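You operate a simulated robot arm through the tools that you are given. There is no shell and no other tool.

You run a simulated robot arm. Do the job below in one go: nothing can be reset, and whatever is moved stays where it is left.

TASK
Switch the jig off, move its lamp to the PASS pocket, wipe the channel and set size M.
Fine: off first, then open the clamp; use the black pad on the cement crumbs and put it back. Set down upright: what you pick out. What is to be rubbed or washed off counts as gone when no trace of it is left.

The check looks at the end state, three seconds after you hand in, the way a careful person would. Anything else that was tipped, shoved, dropped, spilled or broken makes it a failure.

THE ROBOT
A 7-joint arm with a two-finger parallel gripper, fixed in place. Base frame: the origin is at the foot of the arm, x ahead of it, y to its left, z up; the work surface is at about z = 0.86. Units: m, degrees, N and s.
With the tool pointing down near the work surface it reaches from about 0.24 to 0.68 m from the base axis. Its first joint turns from -66.0 to 66.0 degrees. Payload 2.4 kg.
The tool frame sits at the grasp point between the pads (the TCP): z along the fingers, y along the line on which they close. The tips reach 0.03 m beyond it. The gripper opens to 0.094 m. The fingers are 0.028 m wide and 0.01 m thick; the gripper's body (0.05 by 0.096 m) begins 0.055 m behind the TCP.
Orientation is told as [roll, pitch, yaw] about the base's x, y, z axes, in that order, counted from this pose: with the fingers straight down and closing along the base's y, the tool's x points along the base's -x, its y along +y and its z along -z.

THE INTERFACE
- The arm moves only by the tool apply_moves. Its argument "steps" is a list of rows, each an object of numbers (a shift or turn left out is 0, a gripper value left out holds the last): "x", "y", "z": the shift along the base's x, y, z in m; "rx", "ry", "rz": the turn, a rotation vector about the base's x, y, z in degrees; "grip": the gripper command, from -1 (fully open) to 1 (shut), values between in proportion. In form: [{"x": .., "y": .., "z": .., "rx": .., "ry": .., "rz": .., "grip": ..}, ...]. A call has 1 to 20 rows; each row shifts and turns the commanded pose from where the row before left it. Rows are played at 5 a second. More than 0.05 m and 8.6 degrees between two rows, or a gripper value outside its range, and nothing of the call is played. A pose out of reach is approached as far as the arm can. The call stops where the force on the tool passes 70 N (or 10 N more than at its start, if that is more) or the arm is blocked; 0.2 s more then pass. The fingers move at their own pace (about 0.153 m/s each) and stop on an object; they squeeze with about 31 N. The grip force told is the motor's: it shows also when the fingers shut on nothing. Time passes only in rows, and 0.2 s behind the last, so rows that do not move let the fingers close. The reply holds the time, the measured pose of the TCP, the force on the tool along the base axes, the opening and the grip force, in the units named above and with some noise, with the torque about the TCP (base axes, N m) and any sound that the robot's microphone picked up.
- Cameras (640 x 400 px; columns grow to the right, rows downward): "scene" is fixed at [0.0537, 0.4887, 1.4568]; the picture's right is [-0.56, -0.83, 0.00], its down [-0.39, 0.26, -0.89] and it looks along [0.73, -0.49, -0.46] (base axes); focal length 313 px, centre (320, 200). "wrist" rides on the gripper at [0.076, 0.014, -0.102] in the tool frame; the picture's right is [-0.18, 0.98, 0.00], its down [-0.75, -0.14, -0.64] and it looks along [-0.63, -0.12, 0.77] (tool axes); focal length 243 px, centre (320, 200).
- grab_frame(camera): a new picture of that camera. It takes no simulated time.
- pixel_to_xyz(camera, pixels): for up to 12 pixels [column, row] of the newest picture of that camera ("zoom" is the newest enlarged one), the place [x, y, z] in the base frame of the surface seen there, good to about 0.003 m. It takes no simulated time.
- zoom(camera, box): a new picture of the part [left, top, right, bottom] of that camera's present view, enlarged. It takes no simulated time.
- finish_job(): hands the job in; it is judged then, once.

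Leave the gripper open and the arm clear of the work at the hand-in unless told otherwise.

The tools are called after "Emit:" as a command line: name --argument value ..., lists and objects as JSON in quotes. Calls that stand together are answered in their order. apply_moves: Moves the arm, as the interface text tells. Its arguments: {"type":"object","properties":{"steps":{"type":"array","items":{"type":"object","properties":{"x":{"type":"number"},"y":{"type":"number"},"z":{"type":"number"},"rx":{"type":"number"},"ry":{"type":"number"},"rz":{"type":"number"},"grip":{"type":"number"}}}}},"required":["steps"]} The other tools are called the same way: grab_frame (camera) takes a picture; pixel_to_xyz (camera, pixels) gives the place of the surface under pixels of a picture; zoom (camera, box) takes an enlarged picture of a part of a camera's view; finish_job () hands the job in.

At the start:

```text
time_s: 0.0
eef_pos: [0.3864, 0.1594, 1.2648]
orientation: [0.1, 0.0, 0.0]
wrist_force: [0.2, 0.1, -0.2]
torque: [-0.01, -0.04, 0.01]
width: 0.0937
grip_force: 0.0
```

scene: 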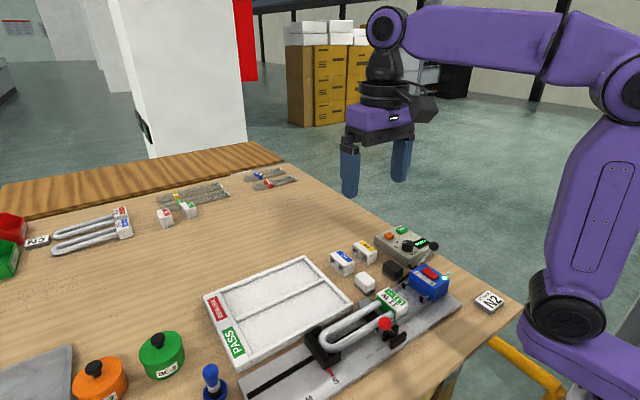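
wrist: 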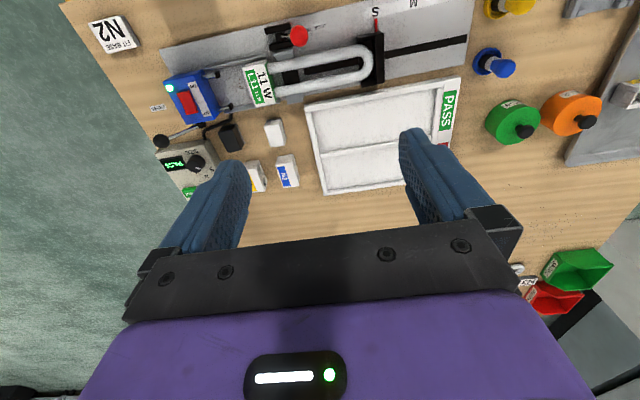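

I see a jig at the lower middle of the scene picture (lamp tube, red clamp knob, blue box with a red rocker) and a tray with PASS and REWORK pockets. First I'll zoom in on the jig area in both cameras.

Emit:
zoom --camera "scene" --box '[300, 210, 520, 400]'

Emit:
zoom --camera "wrist" --box '[150, 0, 480, 200]'

Emit:
zoom --camera "scene" --box '[180, 240, 420, 400]'

```text
2.11 times, centred on (410, 305) of scene
```

zoom: 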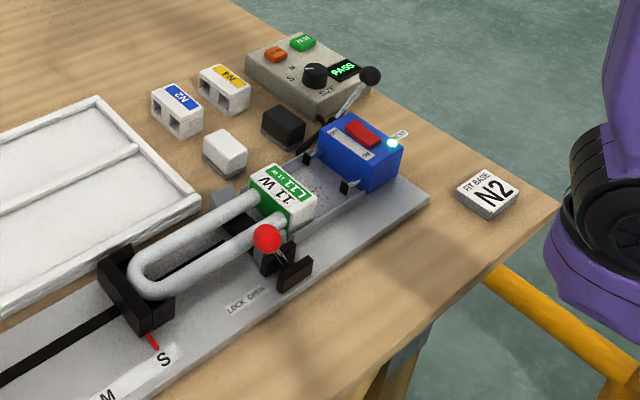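

```text
1.94 times, centred on (315, 100) of wrist
```

zoom: 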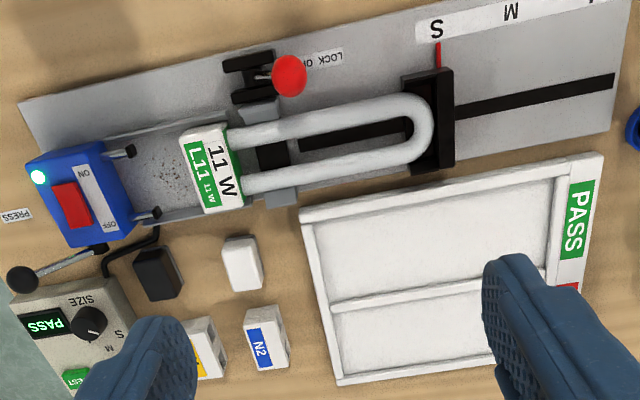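

```text
2.50 times, centred on (300, 320) of scene
```

zoom: 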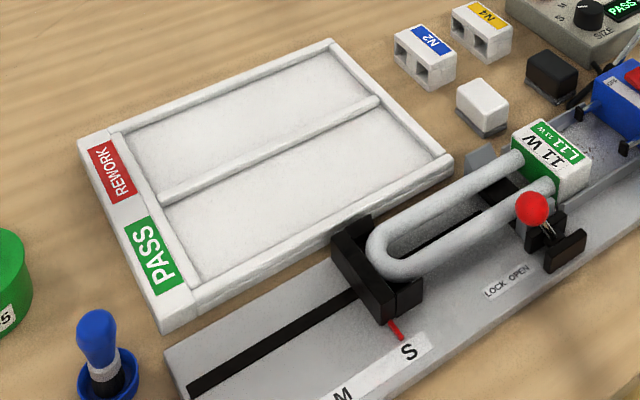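

The jig's rocker, clamp, sliding stop with S/M scale and a tester box with a SIZE knob are visible. I'll measure key places in the scene picture before moving.

Emit:
grab_frame --camera "scene"

Emit:
pixel_to_xyz --camera "scene" --pixels '[[386, 323], [430, 273], [444, 277], [398, 297], [330, 340], [403, 245], [422, 243], [434, 246], [393, 271], [366, 283], [341, 262], [365, 250]]'

Emit:
pixel_to_xyz --camera "wrist" --pixels '[[299, 36], [188, 102], [260, 85], [372, 60], [230, 137], [275, 132], [289, 170], [196, 163], [158, 142], [376, 12], [413, 3], [440, 40]]'

```text
taken
```

scene: 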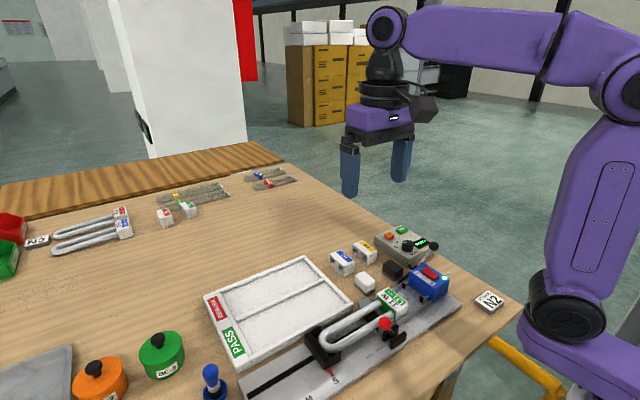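

```text
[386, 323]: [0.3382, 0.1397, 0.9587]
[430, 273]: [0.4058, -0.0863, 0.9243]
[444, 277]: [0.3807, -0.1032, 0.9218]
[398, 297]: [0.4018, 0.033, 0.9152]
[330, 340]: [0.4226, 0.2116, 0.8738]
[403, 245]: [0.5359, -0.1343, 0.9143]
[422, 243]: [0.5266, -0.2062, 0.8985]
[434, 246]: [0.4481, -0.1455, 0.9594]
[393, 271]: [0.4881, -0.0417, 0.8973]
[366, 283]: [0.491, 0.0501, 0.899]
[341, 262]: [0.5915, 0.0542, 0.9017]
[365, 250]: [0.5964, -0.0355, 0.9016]
```

```text
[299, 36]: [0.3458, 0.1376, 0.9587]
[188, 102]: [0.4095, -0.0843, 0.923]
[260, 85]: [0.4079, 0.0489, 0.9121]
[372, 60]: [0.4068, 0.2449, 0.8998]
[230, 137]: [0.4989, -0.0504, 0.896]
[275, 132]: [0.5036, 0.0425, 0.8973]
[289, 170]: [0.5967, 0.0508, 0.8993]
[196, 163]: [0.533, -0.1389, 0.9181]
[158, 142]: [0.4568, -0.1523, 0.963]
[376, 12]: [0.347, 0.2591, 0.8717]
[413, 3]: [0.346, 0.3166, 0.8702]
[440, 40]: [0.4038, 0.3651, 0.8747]
```

Measured: the channel runs along y at x≈0.405, rocker at about (0.41,-0.085,0.923). I'll zoom on the tester box, the PRESS lever and the scale.

Emit:
zoom --camera "scene" --box '[350, 215, 470, 300]'

Emit:
zoom --camera "wrist" --box '[140, 50, 260, 200]'

Emit:
zoom --camera "wrist" --box '[240, 0, 480, 110]'

Emit:
zoom --camera "scene" --box '[0, 160, 310, 280]'

```text
4.71 times, centred on (410, 258) of scene
```

zoom: 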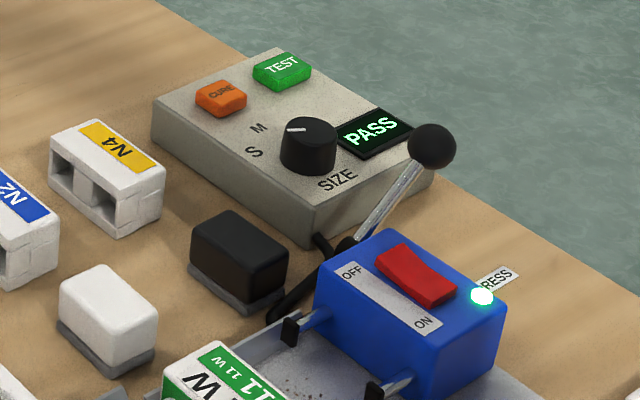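

```text
2.67 times, centred on (200, 125) of wrist
```

zoom: 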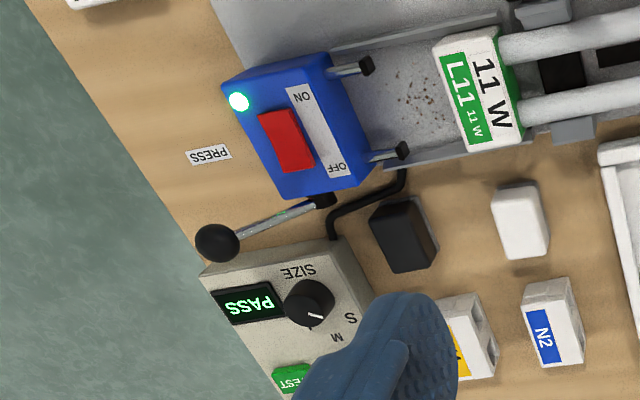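

```text
2.67 times, centred on (360, 55) of wrist
```

zoom: 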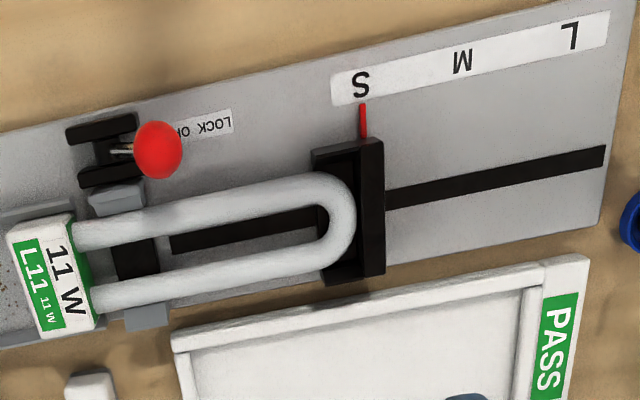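

```text
2.06 times, centred on (155, 220) of scene
```

zoom: 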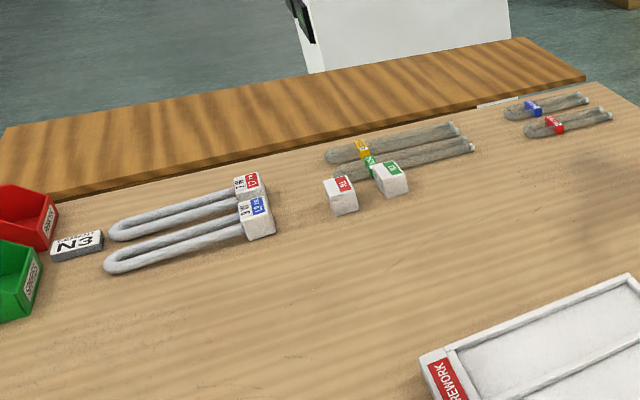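

Crumbs lie in the channel between lamp base and the blue box. The stop pointer is at S, and the tester also has a SIZE knob whose pointer I cannot yet read. I'll move the arm (high, free air) to look at the tester and the jig more closely.

Emit:
apply_moves --steps '[{"x": -0.02, "y": -0.05}, {"x": -0.02, "y": -0.05}, {"y": -0.05, "z": -0.03}, {"y": -0.05, "z": -0.03}, {"y": -0.04, "z": -0.03}, {"z": -0.03}, {"z": -0.02}]'

Emit:
grab_frame --camera "wrist"

```text
refused: row 1 steps farther than a row can; nothing moved
```

```text
taken
```

wrist: 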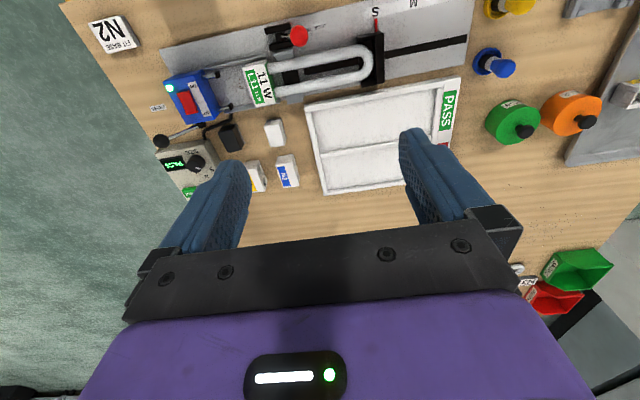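

The total step length must stay under 0.05 m; I'll use smaller rows, going toward the jig's right end and down in free air.

Emit:
apply_moves --steps '[{"x": -0.01, "y": -0.04}, {"x": -0.01, "y": -0.04}, {"x": -0.01, "y": -0.04}, {"x": -0.01, "y": -0.04}, {"y": -0.03, "z": -0.03}, {"y": -0.03, "z": -0.03}, {"z": -0.04}, {"z": -0.04}]'

Emit:
grab_frame --camera "wrist"

```text
time_s: 1.8
eef_pos: [0.3449, -0.0605, 1.1245]
orientation: [0.1, 0.1, 0.0]
wrist_force: [0.8, -0.1, 0.4]
torque: [0.01, -0.02, 0.0]
width: 0.094
grip_force: 0.0
```

```text
taken
```

wrist: 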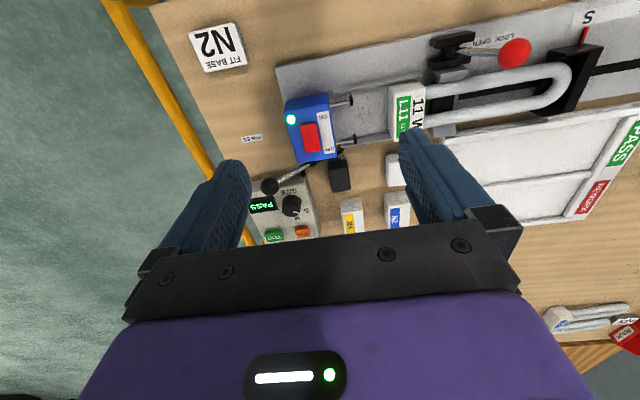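

The knob sits at pixel (291,206) in the wrist picture, the rocker at (311,137). I'll enlarge both.

Emit:
zoom --camera "wrist" --box '[240, 165, 340, 245]'

Emit:
zoom --camera "wrist" --box '[230, 80, 420, 200]'

Emit:
zoom --camera "wrist" --box '[380, 0, 640, 160]'

```text
5.00 times, centred on (290, 205) of wrist
```

zoom: 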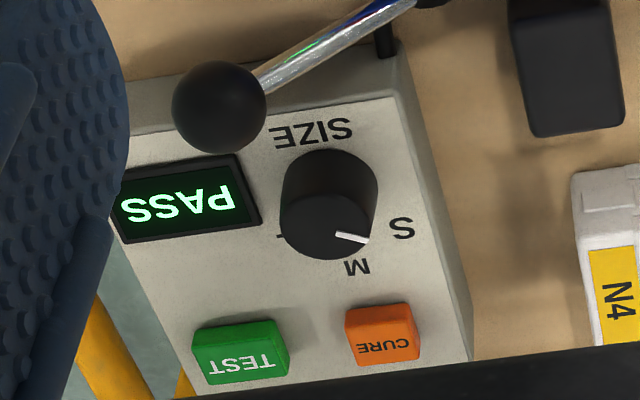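

```text
3.33 times, centred on (325, 140) of wrist
```

zoom: 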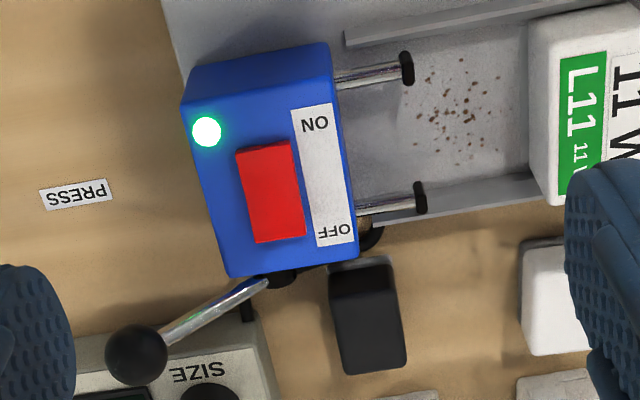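

```text
2.46 times, centred on (510, 80) of wrist
```

zoom: 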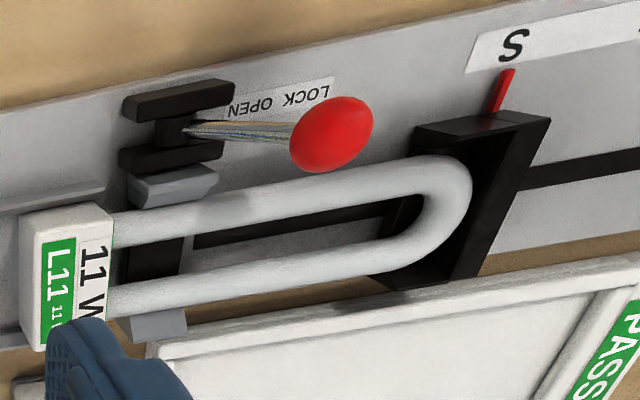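

The SIZE dial points at S, with S/M/L marks; the stop pointer is also at S. So "size M" needs both the stop and the SIZE dial to agree on M. Reading the picture: ON end of the rocker is toward -x, OFF end toward +x; LOCK side of the clamp is toward +y, OPEN toward -y. Now I measure these details.

Emit:
zoom --camera "wrist" --box '[270, 80, 370, 170]'

Emit:
pixel_to_xyz --camera "zoom" --pixels '[[250, 195], [290, 195], [260, 320], [310, 320], [275, 250], [130, 140], [290, 240], [400, 170], [450, 90], [480, 330], [330, 370], [200, 350]]'

```text
4.44 times, centred on (320, 125) of wrist
```

zoom: 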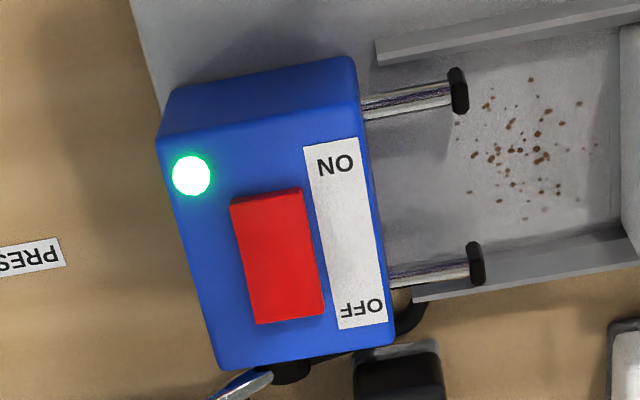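

```text
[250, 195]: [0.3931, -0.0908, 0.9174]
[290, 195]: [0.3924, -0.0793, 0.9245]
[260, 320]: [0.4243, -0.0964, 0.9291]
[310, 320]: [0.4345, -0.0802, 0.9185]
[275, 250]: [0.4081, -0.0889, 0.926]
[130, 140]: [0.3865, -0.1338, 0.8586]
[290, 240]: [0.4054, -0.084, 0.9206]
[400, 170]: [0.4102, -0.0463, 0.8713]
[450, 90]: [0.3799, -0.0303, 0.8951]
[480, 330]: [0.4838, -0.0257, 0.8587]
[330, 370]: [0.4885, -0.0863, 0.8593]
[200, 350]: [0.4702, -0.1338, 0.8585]
```

Rocker spans x 0.391–0.430, y -0.096…-0.078; the OFF end (x≈0.425) is raised at z≈0.928. Next I measure the clamp and the stop in an enlarged picture.

Emit:
zoom --camera "wrist" --box '[400, 10, 620, 150]'

Emit:
pixel_to_xyz --camera "zoom" --pixels '[[332, 122], [200, 118], [120, 92], [180, 75], [160, 185], [220, 95], [530, 95], [470, 125], [490, 200], [380, 270], [150, 255], [110, 320]]'

```text
2.86 times, centred on (510, 80) of wrist
```

zoom: 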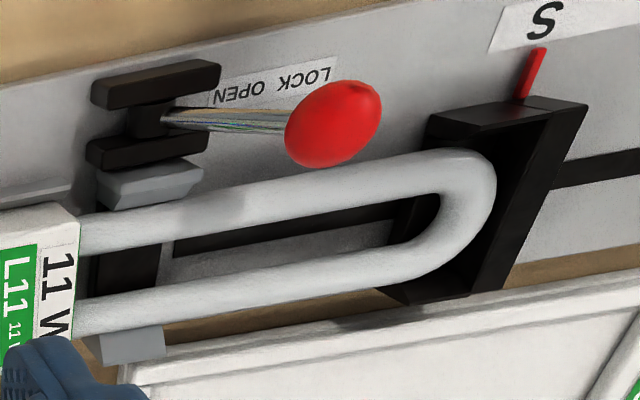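

```text
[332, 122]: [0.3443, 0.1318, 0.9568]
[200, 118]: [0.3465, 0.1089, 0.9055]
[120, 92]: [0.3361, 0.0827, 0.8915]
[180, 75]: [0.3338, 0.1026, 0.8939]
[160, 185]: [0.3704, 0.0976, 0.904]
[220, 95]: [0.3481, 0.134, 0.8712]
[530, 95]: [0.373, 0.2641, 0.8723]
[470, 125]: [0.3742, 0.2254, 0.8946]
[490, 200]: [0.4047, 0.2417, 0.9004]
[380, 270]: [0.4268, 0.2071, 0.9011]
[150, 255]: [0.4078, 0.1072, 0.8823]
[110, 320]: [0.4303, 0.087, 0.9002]
```

Clamp lever: pivot near (0.345,0.095,0.89), red ball near (0.345,0.138,0.95), leaning to +y (LOCK). First comes the power: I close the fingers and go above the raised OFF end at about (0.428,-0.087).

Emit:
apply_moves --steps '[{"x": 0.04, "y": -0.013, "grip": 1}, {"x": 0.043, "y": -0.0135, "grip": 1}, {"z": -0.04}, {"z": -0.04}, {"z": -0.04}, {"z": -0.02}, {}]'

Emit:
grab_frame --camera "wrist"

Emit:
grab_frame --camera "scene"

```text
time_s: 3.4
eef_pos: [0.4297, -0.0867, 0.9852]
orientation: [0.0, 0.0, -0.1]
wrist_force: [-1.1, -1.6, -0.3]
torque: [-0.02, -0.04, 0.0]
width: 0.0
grip_force: 30.5
```

```text
taken
```

wrist: 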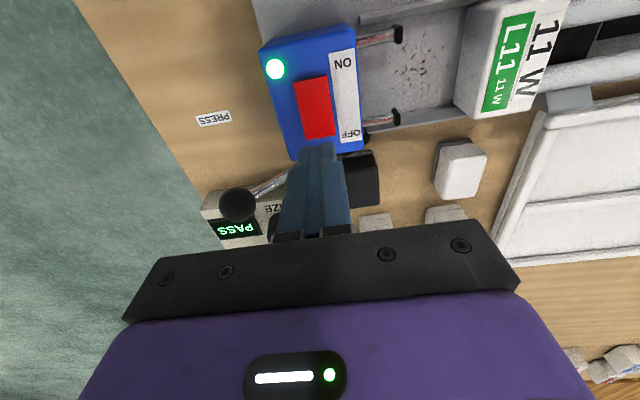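

```text
taken
```

scene: 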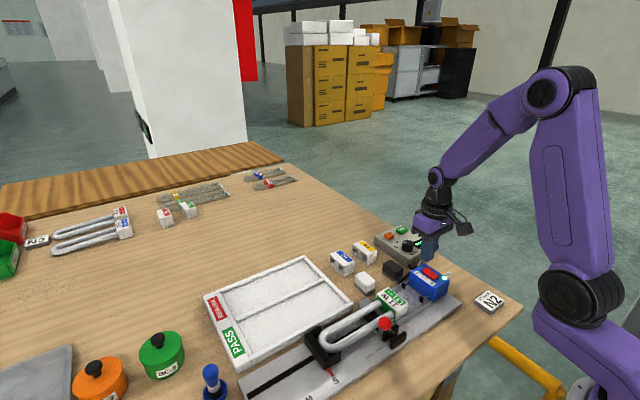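

The closed tips are about 27 mm above the OFF end and clear of the PRESS lever ball. I press down in small steps.

Emit:
apply_moves --steps '[{"z": -0.015}, {"z": -0.01}, {"z": -0.005}, {"z": -0.004}, {"z": -0.004}]'

Emit:
zoom --camera "wrist" --box '[230, 20, 400, 180]'

```text
time_s: 4.4
eef_pos: [0.4291, -0.0873, 0.9548]
orientation: [-0.2, -0.2, 0.0]
wrist_force: [-1.4, 0.6, 11.2]
torque: [0.02, 0.19, -0.01]
width: 0.0001
grip_force: 31.1
stopped in row 4: the force on the tool passed its limit at 86 N (the readings are from after the stop); the commanded pose is now the measured one
```

```text
2.50 times, centred on (315, 100) of wrist
```

zoom: 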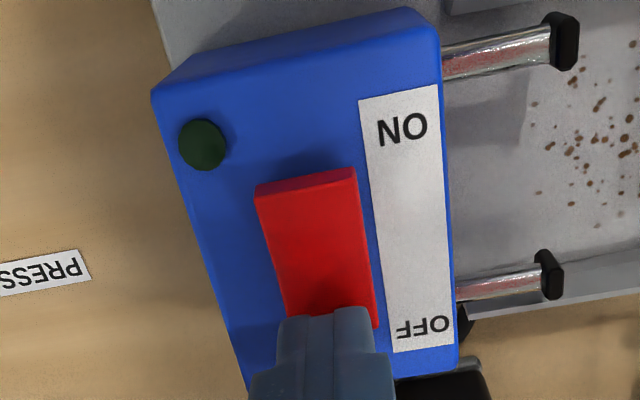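

The lamp on the head is dark and the rocker is tipped to OFF. I lift off and travel high to the +y side of the clamp's red ball.

Emit:
apply_moves --steps '[{"z": 0.03}, {"z": 0.04}, {"z": 0.03}, {"x": -0.02, "y": 0.045}, {"x": -0.02, "y": 0.045}, {"x": -0.02, "y": 0.045}, {"x": -0.02, "y": 0.045}, {"y": 0.045}, {"x": -0.004, "y": 0.045}, {}]'

Emit:
grab_frame --camera "wrist"

Emit:
zoom --camera "scene" --box '[300, 210, 520, 400]'

```text
time_s: 6.6
eef_pos: [0.3471, 0.1831, 1.0541]
orientation: [-0.1, -0.2, 0.0]
wrist_force: [0.5, -0.5, 0.0]
torque: [-0.02, 0.0, -0.01]
width: 0.0001
grip_force: 30.8
```

```text
taken
```

wrist: 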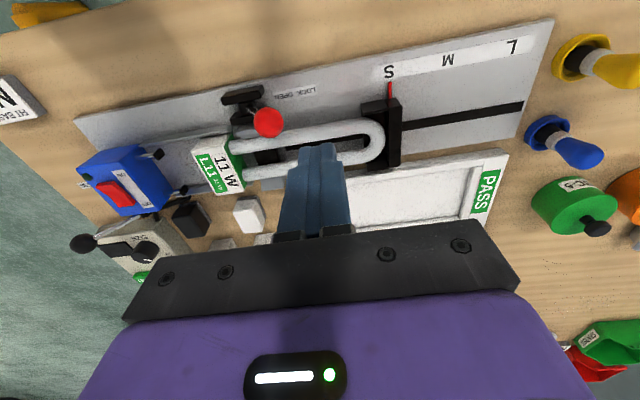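

```text
2.11 times, centred on (410, 305) of scene
```

zoom: 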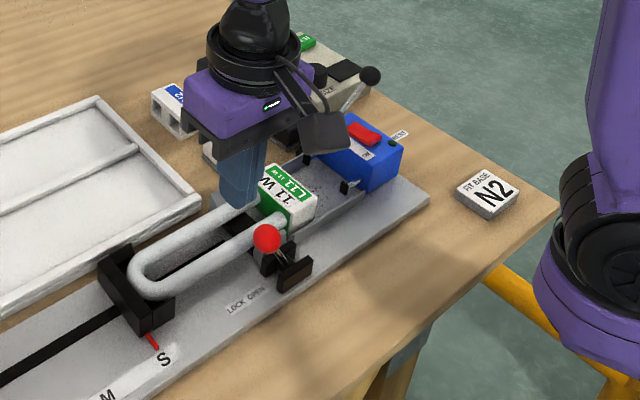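

OFF is confirmed in the scene too. I measure the red ball (268,122) and its surroundings again from this nearer view, plus the stop, S/M/L marks.

Emit:
pixel_to_xyz --camera "wrist" --pixels '[[268, 122], [258, 122], [280, 122], [268, 110], [268, 136], [388, 72], [447, 60], [512, 47], [389, 92], [365, 107], [396, 112], [390, 160]]'

Emit:
zoom --camera "wrist" --box '[200, 60, 420, 200]'

```text
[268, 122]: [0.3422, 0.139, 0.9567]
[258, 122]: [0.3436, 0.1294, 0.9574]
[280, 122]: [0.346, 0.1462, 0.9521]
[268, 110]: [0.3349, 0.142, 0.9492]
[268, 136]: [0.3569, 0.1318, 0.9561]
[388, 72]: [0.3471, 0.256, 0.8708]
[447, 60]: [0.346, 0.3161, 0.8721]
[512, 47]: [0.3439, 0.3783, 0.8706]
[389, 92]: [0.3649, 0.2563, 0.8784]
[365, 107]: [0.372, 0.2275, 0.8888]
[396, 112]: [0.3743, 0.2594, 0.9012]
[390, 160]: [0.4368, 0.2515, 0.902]
```

```text
2.86 times, centred on (310, 130) of wrist
```

zoom: 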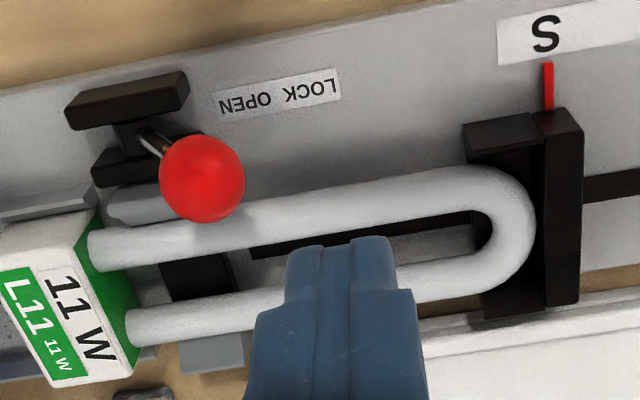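

Ball centre ≈ (0.347,0.135,0.945). I lower the closed fingers at y=0.183 so the tips are at z≈0.935, then push toward -y (OPEN) up to upright and look.

Emit:
apply_moves --steps '[{"z": -0.045}, {"z": -0.044}, {"y": -0.015}, {"y": -0.01}, {"y": -0.01}, {"y": -0.01}, {"y": -0.01}, {"y": -0.01}, {}]'

Emit:
grab_frame --camera "wrist"

Emit:
zoom --camera "scene" --box '[300, 210, 520, 400]'

```text
time_s: 8.6
eef_pos: [0.3464, 0.1167, 0.9666]
orientation: [-0.1, -0.2, -0.1]
wrist_force: [-0.4, 0.9, -0.2]
torque: [-0.02, 0.02, -0.02]
width: 0.0
grip_force: 31.2
```

```text
taken
```

wrist: 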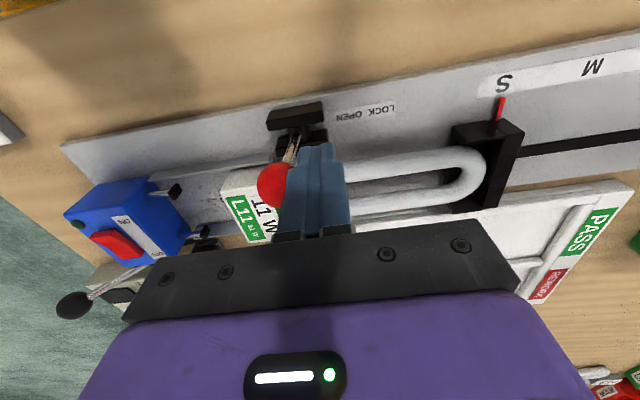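

```text
2.11 times, centred on (410, 305) of scene
```

zoom: 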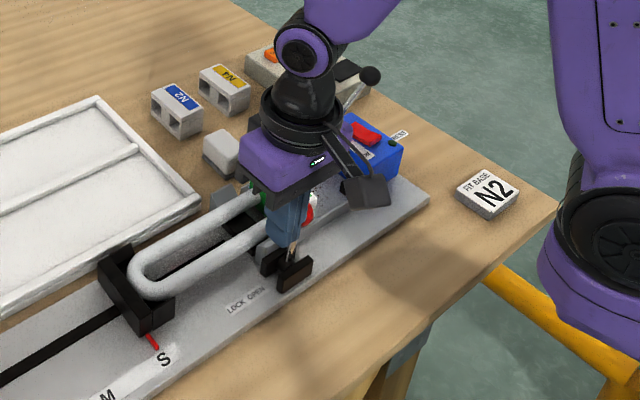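

The lever follows with almost no force and is about upright. I keep pushing to -y in small steps.

Emit:
apply_moves --steps '[{"y": -0.01}, {"y": -0.01}, {"y": -0.008}, {}]'

Emit:
grab_frame --camera "wrist"

```text
time_s: 9.6
eef_pos: [0.3459, 0.0902, 0.966]
orientation: [-0.1, -0.2, 0.0]
wrist_force: [0.0, 0.1, 0.3]
torque: [0.0, 0.0, -0.01]
width: 0.0
grip_force: 31.0
```

```text
taken
```

wrist: 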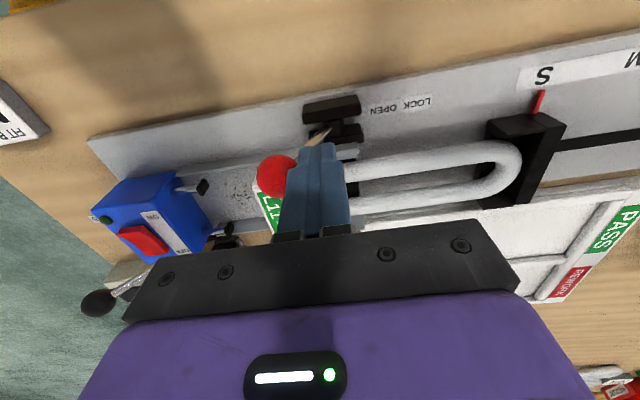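

The ball now sits left of the finger with a tiny gap and no force, so it has tipped over centre. I lift straight up to see the lever's state.

Emit:
apply_moves --steps '[{"z": 0.04}, {"z": 0.045}, {"y": 0.04}, {"y": 0.04}, {}]'

Emit:
grab_frame --camera "wrist"

Emit:
zoom --camera "scene" --box '[300, 210, 520, 400]'

Emit:
zoom --camera "wrist" --box '[150, 60, 400, 220]'

```text
time_s: 10.8
eef_pos: [0.3458, 0.1702, 1.0509]
orientation: [-0.1, -0.1, 0.0]
wrist_force: [0.2, 0.0, 0.5]
torque: [0.0, 0.01, 0.01]
width: 0.0002
grip_force: 30.8
```

```text
taken
```

wrist: 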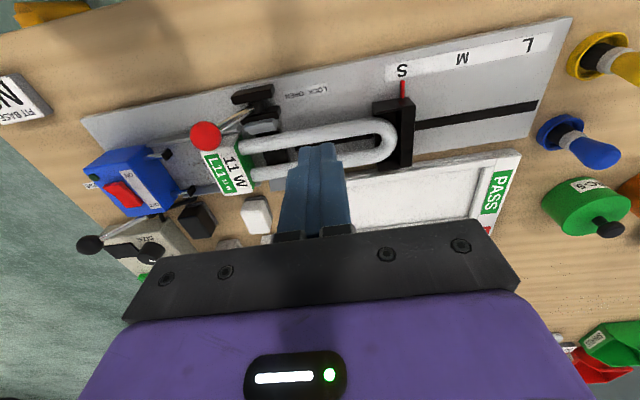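

```text
2.11 times, centred on (410, 305) of scene
```

zoom: 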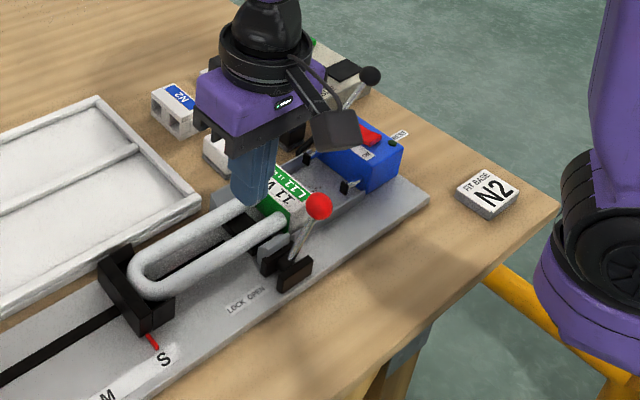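

```text
2.50 times, centred on (275, 140) of wrist
```

zoom: 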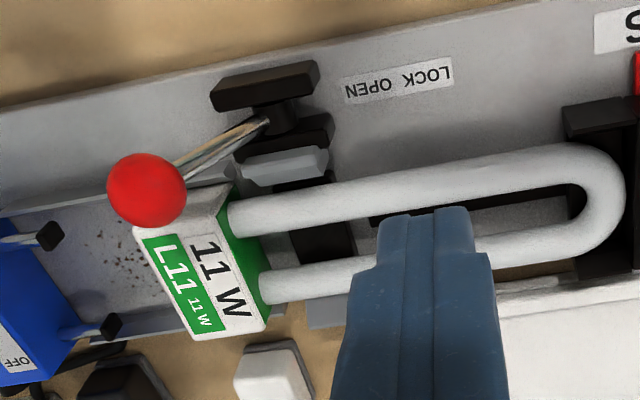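

The lever now leans to -y. I measure the ball to judge whether it is at its end, and the lamp's geometry for the grasp.

Emit:
pixel_to_xyz --camera "zoom" --pixels '[[147, 187], [262, 125], [285, 165], [280, 195], [150, 245], [245, 310], [200, 320], [250, 220], [330, 285], [500, 170], [605, 190], [560, 245]]'

Emit:
zoom --camera "wrist" --box '[350, 50, 560, 220]'

```text
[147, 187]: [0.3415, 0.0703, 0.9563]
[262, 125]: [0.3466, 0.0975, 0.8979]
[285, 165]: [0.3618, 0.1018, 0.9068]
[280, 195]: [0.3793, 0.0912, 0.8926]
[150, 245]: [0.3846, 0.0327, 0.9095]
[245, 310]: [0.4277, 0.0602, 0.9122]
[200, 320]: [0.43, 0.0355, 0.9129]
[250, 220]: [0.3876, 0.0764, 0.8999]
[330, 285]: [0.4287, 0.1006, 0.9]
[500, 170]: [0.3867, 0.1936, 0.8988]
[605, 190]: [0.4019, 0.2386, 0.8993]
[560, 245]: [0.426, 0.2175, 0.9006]
```

```text
2.35 times, centred on (455, 135) of wrist
```

zoom: 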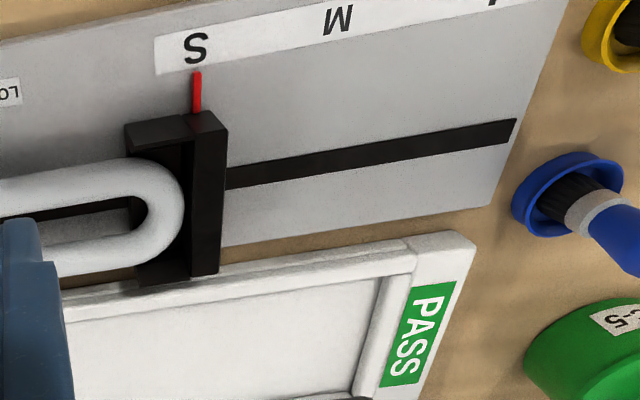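

The ball is at y≈0.068; I only pushed it that far, so I'll go back behind it and press gently on until it reaches its end stop.

Emit:
apply_moves --steps '[{"y": -0.04}, {"y": -0.03}, {"z": -0.04}, {"z": -0.045}, {"y": -0.012}, {"y": -0.006}, {"y": -0.005}, {}]'

```text
time_s: 12.6
eef_pos: [0.3459, 0.0844, 0.9663]
orientation: [0.1, -0.4, 0.5]
wrist_force: [-4.2, 65.9, -14.6]
torque: [1.47, 0.09, 0.07]
width: 0.0
grip_force: 31.0
```

65 N along y at y=0.084: the lever is at its OPEN end stop. I back off, lift and look.

Emit:
apply_moves --steps '[{"y": 0.01}, {"y": 0.01}, {"z": 0.045}, {"z": 0.045}, {"z": 0.04}, {"y": 0.045}, {"y": 0.045}, {"y": 0.03}, {}]'

Emit:
grab_frame --camera "wrist"

Emit:
zoom --camera "scene" --box '[300, 210, 520, 400]'

```text
time_s: 14.6
eef_pos: [0.347, 0.2176, 1.0958]
orientation: [-0.1, -0.2, 0.0]
wrist_force: [-0.7, -0.1, -0.1]
torque: [0.0, -0.02, -0.04]
width: 0.0
grip_force: 31.1
```

```text
taken
```

wrist: 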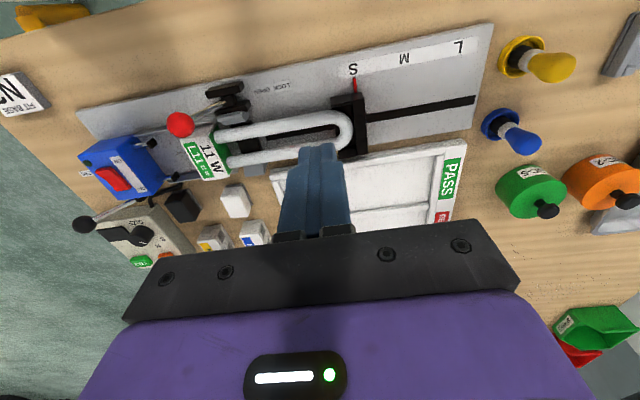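

```text
2.11 times, centred on (410, 305) of scene
```

zoom: 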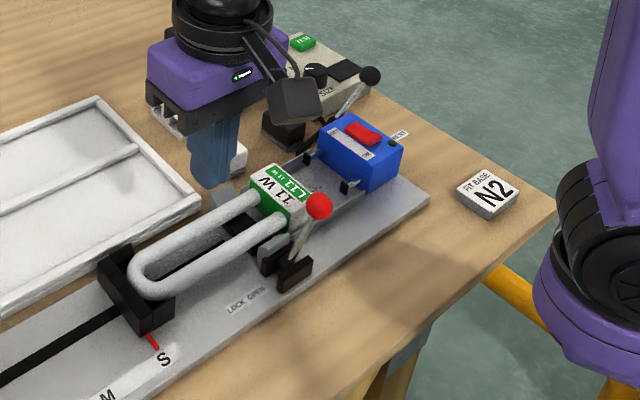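

Clamp is open, off was done first. Now I measure the PASS pocket and the lamp for the transfer, using the scene view.

Emit:
zoom --camera "scene" --box '[190, 245, 410, 395]'

Emit:
pixel_to_xyz --camera "zoom" --pixels '[[150, 210], [205, 285], [385, 115], [460, 165], [300, 220], [250, 165], [270, 150], [340, 230], [470, 165], [160, 310], [120, 260], [395, 85]]'

```text
2.67 times, centred on (300, 320) of scene
```

zoom: 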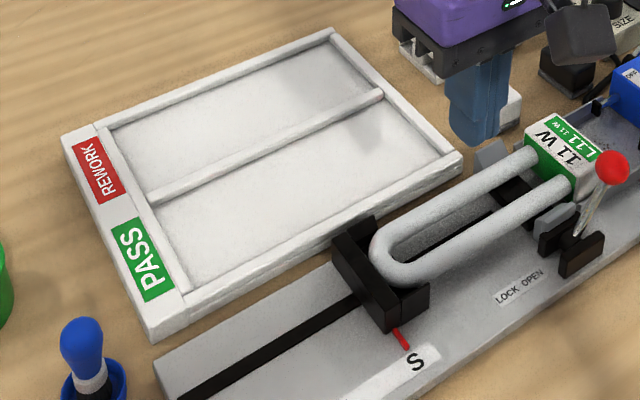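

```text
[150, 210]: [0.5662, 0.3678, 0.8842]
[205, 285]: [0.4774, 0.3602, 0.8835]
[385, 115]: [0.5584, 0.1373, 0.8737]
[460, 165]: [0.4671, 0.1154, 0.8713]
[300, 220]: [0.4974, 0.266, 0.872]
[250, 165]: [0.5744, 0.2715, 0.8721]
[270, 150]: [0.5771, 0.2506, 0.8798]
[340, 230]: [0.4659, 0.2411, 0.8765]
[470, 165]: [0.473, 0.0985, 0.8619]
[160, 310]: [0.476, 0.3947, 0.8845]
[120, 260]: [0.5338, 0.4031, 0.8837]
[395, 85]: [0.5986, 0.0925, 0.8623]
```

Pocket floor and jig plate are both at z≈0.872; PASS pocket inner is about x 0.48–0.562, y 0.125–0.355. I'll turn the tool +90° about z (fingers closing along x) while moving above the lamp base, staying high.

Emit:
apply_moves --steps '[{"x": 0.005, "y": -0.017, "rz": 8.2}, {"x": 0.005, "y": -0.017, "rz": 8.2}, {"x": 0.005, "y": -0.017, "rz": 8.2}, {"x": 0.005, "y": -0.017, "rz": 8.2}, {"x": 0.005, "y": -0.017, "rz": 8.2}, {"x": 0.005, "y": -0.017, "rz": 8.2}, {"x": 0.005, "y": -0.017, "rz": 8.2}, {"x": 0.005, "y": -0.017, "rz": 8.2}, {"x": 0.005, "y": -0.017, "rz": 8.2}, {"x": 0.005, "y": -0.017, "rz": 8.2}, {"x": 0.005, "y": -0.017, "rz": 8.0}, {}]'

Emit:
grab_frame --camera "wrist"

```text
time_s: 17.2
eef_pos: [0.4025, 0.0298, 1.0967]
orientation: [0.0, -0.2, 90.1]
wrist_force: [0.1, 0.5, -0.3]
torque: [0.02, 0.05, 0.02]
width: 0.0002
grip_force: 31.4
```

```text
taken
```

wrist: 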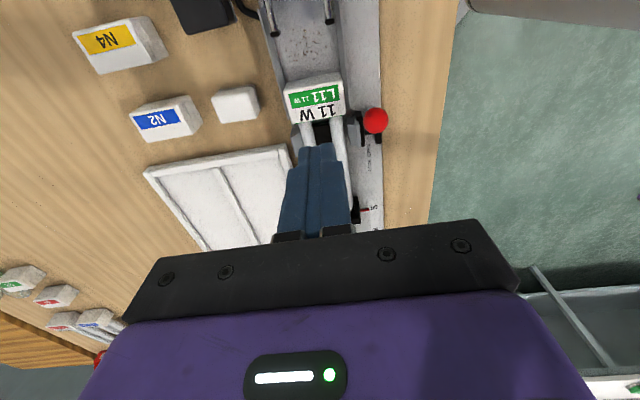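

Camera now looks toward +y, image right is -x. The lamp base is at (315,100). I enlarge it and measure its edges and the rails.

Emit:
zoom --camera "wrist" --box '[240, 20, 420, 240]'

Emit:
pixel_to_xyz --camera "wrist" --pixels '[[284, 85], [341, 79], [287, 94], [343, 87], [294, 118], [340, 110], [345, 100], [283, 82], [375, 120], [306, 135], [336, 130], [312, 55]]'

```text
1.82 times, centred on (330, 130) of wrist
```

zoom: 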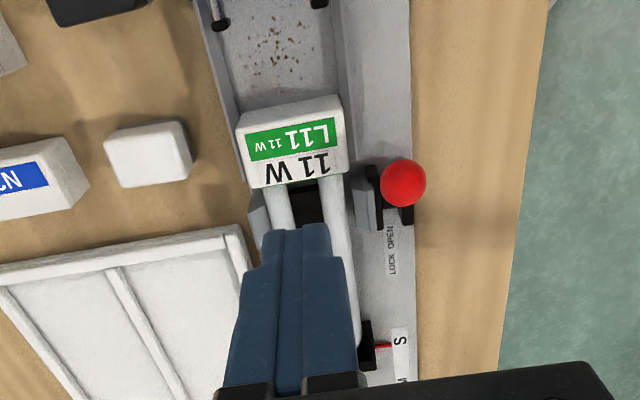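

```text
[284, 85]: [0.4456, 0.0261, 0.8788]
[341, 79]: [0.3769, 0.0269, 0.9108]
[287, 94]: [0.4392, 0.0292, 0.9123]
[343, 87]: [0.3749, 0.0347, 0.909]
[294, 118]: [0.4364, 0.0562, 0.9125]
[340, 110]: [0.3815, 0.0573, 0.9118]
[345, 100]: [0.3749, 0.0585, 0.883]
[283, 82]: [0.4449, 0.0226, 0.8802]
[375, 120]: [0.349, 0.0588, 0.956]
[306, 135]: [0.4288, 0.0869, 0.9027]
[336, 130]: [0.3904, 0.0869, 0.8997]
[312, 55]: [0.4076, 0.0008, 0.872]
```

Lamp base: x 0.376–0.439, y 0.027–0.063, top z 0.912; rails up to z≈0.88. I set the opening to about 0.076 m (to miss the red ball) and go down to just above the base, then look.

Emit:
apply_moves --steps '[{"x": 0.0055, "y": 0.013, "grip": -0.617}, {"z": -0.04}, {"z": -0.04}, {"z": -0.04}, {}]'

Emit:
grab_frame --camera "wrist"

Emit:
zoom --camera "scene" --box '[300, 210, 520, 400]'

```text
time_s: 18.4
eef_pos: [0.4077, 0.0425, 0.9761]
orientation: [0.0, -0.2, 90.0]
wrist_force: [0.1, -0.6, -0.9]
torque: [-0.01, -0.08, 0.02]
width: 0.0758
grip_force: 0.2
```

```text
taken
```

wrist: 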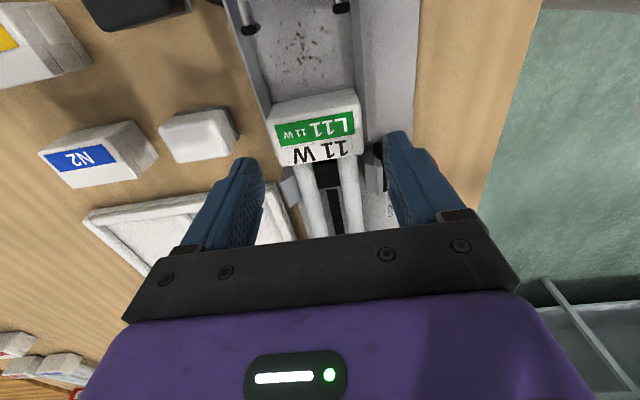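

```text
2.11 times, centred on (410, 305) of scene
```

zoom: 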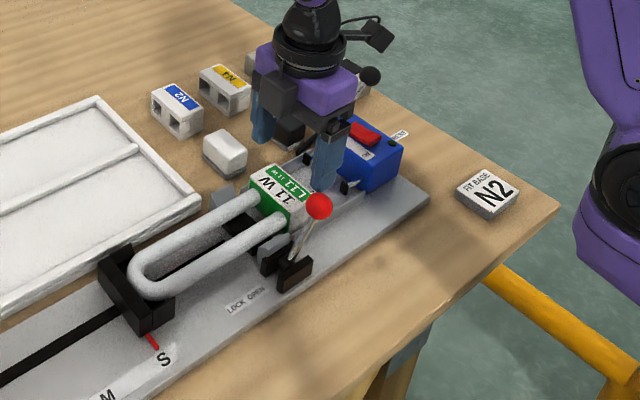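

Base is centred between the fingers and the near finger passes behind the red ball. I lower slowly to TCP z≈0.918.

Emit:
apply_moves --steps '[{"z": -0.02}, {"z": -0.02}, {"z": -0.018}, {}]'

Emit:
grab_frame --camera "wrist"

Emit:
zoom --camera "scene" --box '[350, 230, 480, 340]'

```text
time_s: 19.4
eef_pos: [0.4059, 0.0423, 0.9179]
orientation: [-0.1, -0.3, 90.0]
wrist_force: [0.7, -0.2, 0.1]
torque: [-0.02, -0.01, 0.06]
width: 0.076
grip_force: 0.1
```

```text
taken
```

wrist: 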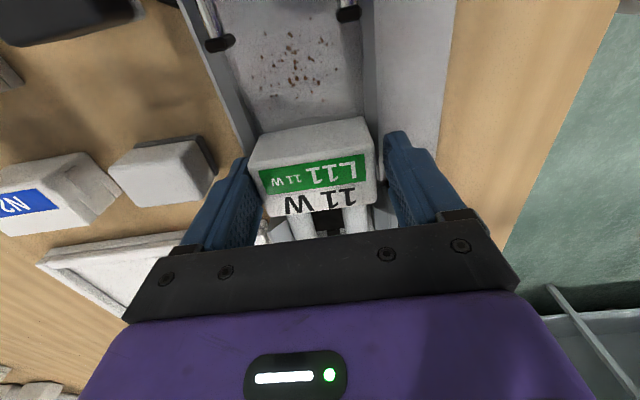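

```text
3.64 times, centred on (415, 285) of scene
```

zoom: 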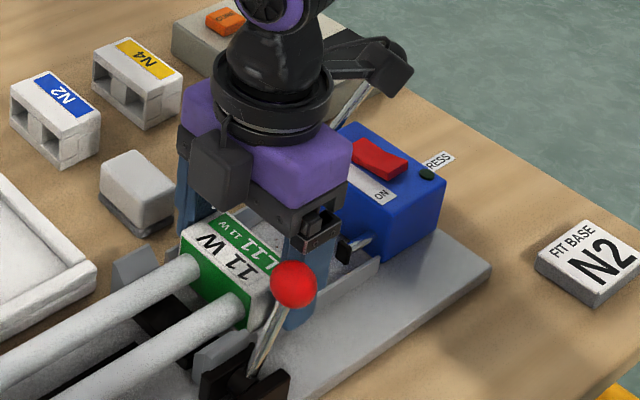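

The base sits centred between both pads with no contact forces. I close the gripper on it.

Emit:
apply_moves --steps '[{"grip": 1}, {"grip": 1}, {"grip": 1}, {"grip": 1}]'

```text
time_s: 20.4
eef_pos: [0.4082, 0.0429, 0.918]
orientation: [-0.3, -0.2, 90.0]
wrist_force: [17.0, -0.5, 1.9]
torque: [0.01, -0.36, -0.09]
width: 0.0675
grip_force: 30.7
```

Gripped at 0.0675 m with a small sideways force. I lift straight up slowly a bit and check.

Emit:
apply_moves --steps '[{"x": 0.001, "z": 0.01}, {"z": 0.015}, {"z": 0.02}, {}]'

Emit:
zoom --camera "scene" --box '[290, 210, 510, 390]'

```text
time_s: 21.4
eef_pos: [0.4069, 0.042, 0.9633]
orientation: [-0.1, -0.2, 90.0]
wrist_force: [0.3, 0.2, -1.6]
torque: [-0.09, -0.03, 0.0]
width: 0.0673
grip_force: 30.9
```

```text
2.22 times, centred on (400, 300) of scene
```

zoom: 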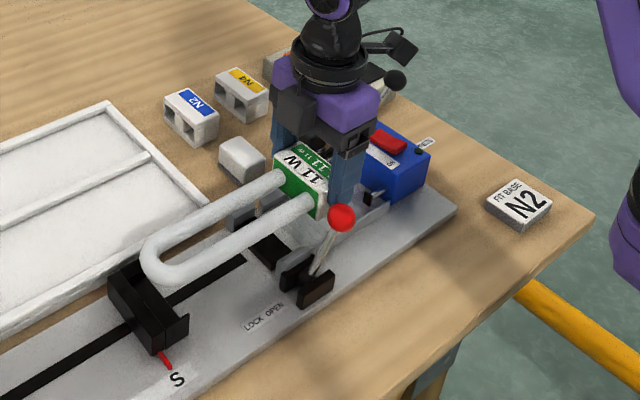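

The lamp is out and level. I measure its length in this view, bend end at about (145,245), and the pocket walls once more.

Emit:
pixel_to_xyz --camera "zoom" --pixels '[[147, 245], [150, 255], [160, 240], [320, 165], [327, 205], [290, 155], [200, 205], [145, 155], [110, 105], [30, 165], [5, 215], [100, 260]]'

Emit:
grab_frame --camera "wrist"

```text
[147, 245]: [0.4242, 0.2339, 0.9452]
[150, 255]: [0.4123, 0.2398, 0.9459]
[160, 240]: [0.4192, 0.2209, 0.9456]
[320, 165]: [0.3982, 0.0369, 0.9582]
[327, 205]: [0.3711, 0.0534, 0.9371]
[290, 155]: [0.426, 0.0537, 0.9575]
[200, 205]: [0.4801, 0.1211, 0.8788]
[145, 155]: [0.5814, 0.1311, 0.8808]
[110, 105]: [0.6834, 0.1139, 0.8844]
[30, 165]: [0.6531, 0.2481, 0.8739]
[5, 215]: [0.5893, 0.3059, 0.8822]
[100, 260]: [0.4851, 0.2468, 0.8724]
```

```text
taken
```

wrist: 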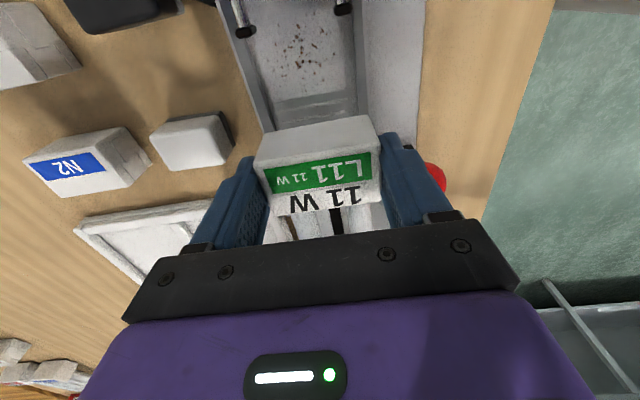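

Lamp spans about y 0.026–0.245 (0.22 m), so the pocket length matters. I lift higher and measure the PASS pocket's walls carefully from the scene camera.

Emit:
apply_moves --steps '[{"z": 0.04}, {"z": 0.04}, {"z": 0.03}, {}]'

Emit:
zoom --camera "scene" --box '[195, 285, 285, 375]'

```text
time_s: 22.4
eef_pos: [0.4088, 0.0418, 1.0733]
orientation: [-0.1, -0.1, 90.0]
wrist_force: [-0.4, 0.7, -1.4]
torque: [-0.08, -0.03, 0.02]
width: 0.0677
grip_force: 31.2
```

```text
4.44 times, centred on (240, 330) of scene
```

zoom: 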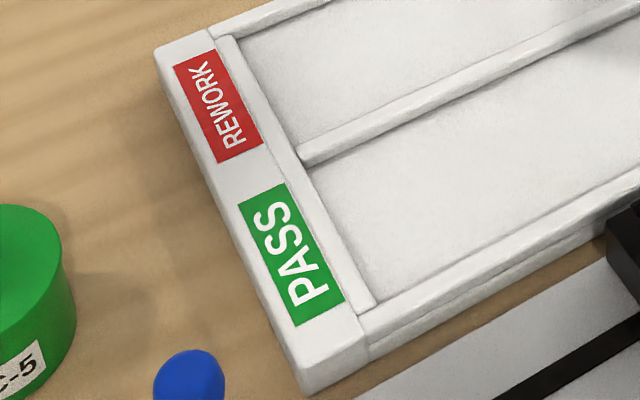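

I pick points along the PASS pocket's high-y end wall and its floor edge.

Emit:
pixel_to_xyz --camera "zoom" --pixels '[[316, 175], [322, 185], [345, 238], [352, 238], [358, 238], [366, 238], [335, 250], [370, 300], [385, 290], [400, 298], [480, 255], [490, 240]]'

Emit:
zoom --camera "scene" --box '[300, 245, 375, 320]'

```text
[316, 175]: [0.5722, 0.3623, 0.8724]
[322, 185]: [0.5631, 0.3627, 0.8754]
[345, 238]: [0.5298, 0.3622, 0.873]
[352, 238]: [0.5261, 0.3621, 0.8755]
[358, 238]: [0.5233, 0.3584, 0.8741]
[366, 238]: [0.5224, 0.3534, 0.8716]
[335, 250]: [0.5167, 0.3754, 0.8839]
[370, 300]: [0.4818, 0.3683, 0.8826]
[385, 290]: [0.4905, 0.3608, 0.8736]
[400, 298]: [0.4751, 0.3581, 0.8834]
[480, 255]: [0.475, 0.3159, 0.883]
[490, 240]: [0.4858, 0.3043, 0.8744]
```

```text
5.33 times, centred on (338, 282) of scene
```

zoom: 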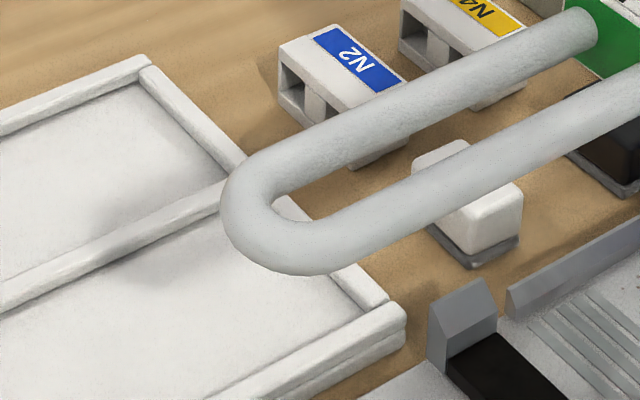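

High-y wall inner face is at y≈0.363. Now the low-y end wall, seen at (340–385, 265–305).

Emit:
pixel_to_xyz --camera "zoom" --pixels '[[375, 290], [362, 300], [355, 303], [345, 300], [335, 292], [330, 285], [350, 280], [360, 285], [375, 315], [300, 345], [220, 190], [205, 200]]'

```text
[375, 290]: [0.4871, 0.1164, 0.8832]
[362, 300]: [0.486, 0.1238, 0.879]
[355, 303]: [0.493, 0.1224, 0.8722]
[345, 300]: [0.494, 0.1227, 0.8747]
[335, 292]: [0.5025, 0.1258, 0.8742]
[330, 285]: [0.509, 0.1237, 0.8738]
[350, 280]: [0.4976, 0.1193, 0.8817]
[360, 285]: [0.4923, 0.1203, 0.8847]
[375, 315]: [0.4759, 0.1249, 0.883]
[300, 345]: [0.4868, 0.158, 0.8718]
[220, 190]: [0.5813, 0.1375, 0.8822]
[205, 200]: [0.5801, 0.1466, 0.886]
```

Pocket inner: y 0.123–0.363, x ≈0.483–0.573, centre (0.528,0.243). I check the lamp's bend end and then carry it there at this height.

Emit:
pixel_to_xyz --camera "zoom" --pixels '[[226, 210], [235, 240], [260, 262], [290, 272], [240, 215], [270, 245]]'

Emit:
apply_moves --steps '[{"x": 0.025, "y": 0.02}, {"x": 0.03, "y": 0.025}, {"x": 0.03, "y": 0.03}, {"x": 0.0342, "y": 0.0322}, {}]'

Emit:
grab_frame --camera "scene"

```text
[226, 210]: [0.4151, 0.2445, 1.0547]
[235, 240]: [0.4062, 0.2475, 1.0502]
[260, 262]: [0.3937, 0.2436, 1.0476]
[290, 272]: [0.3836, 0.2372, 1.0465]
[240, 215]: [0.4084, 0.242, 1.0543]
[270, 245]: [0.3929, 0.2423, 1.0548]
```

```text
time_s: 23.6
eef_pos: [0.5283, 0.1494, 1.0734]
orientation: [-0.1, -0.2, 90.0]
wrist_force: [-0.3, -1.3, -2.6]
torque: [-0.09, 0.01, -0.01]
width: 0.0674
grip_force: 31.0
```

```text
taken
```

scene: 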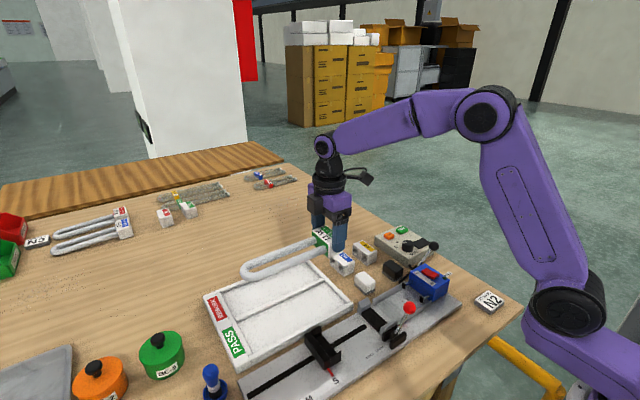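

Lamp hangs level above the pocket. I shift 2 mm in -y and lower to just above the floor.

Emit:
apply_moves --steps '[{"y": -0.002, "z": -0.04}, {"z": -0.04}, {"z": -0.035}, {"z": -0.02}, {}]'

Emit:
zoom --camera "scene" --box '[190, 225, 410, 375]'

Emit:
grab_frame --camera "wrist"

```text
time_s: 24.8
eef_pos: [0.5274, 0.1472, 0.9386]
orientation: [0.0, -0.3, 89.9]
wrist_force: [0.3, -0.6, -1.8]
torque: [-0.07, -0.03, 0.03]
width: 0.0671
grip_force: 31.2
```

```text
2.67 times, centred on (300, 300) of scene
```

zoom: 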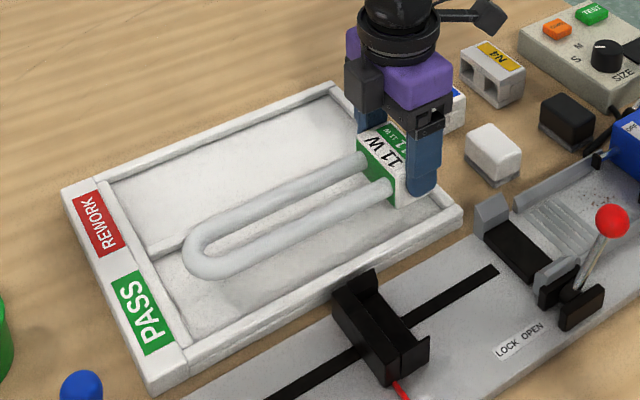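

```text
taken
```

wrist: 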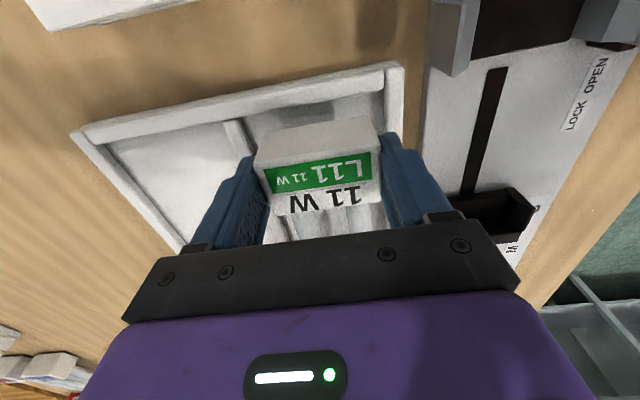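

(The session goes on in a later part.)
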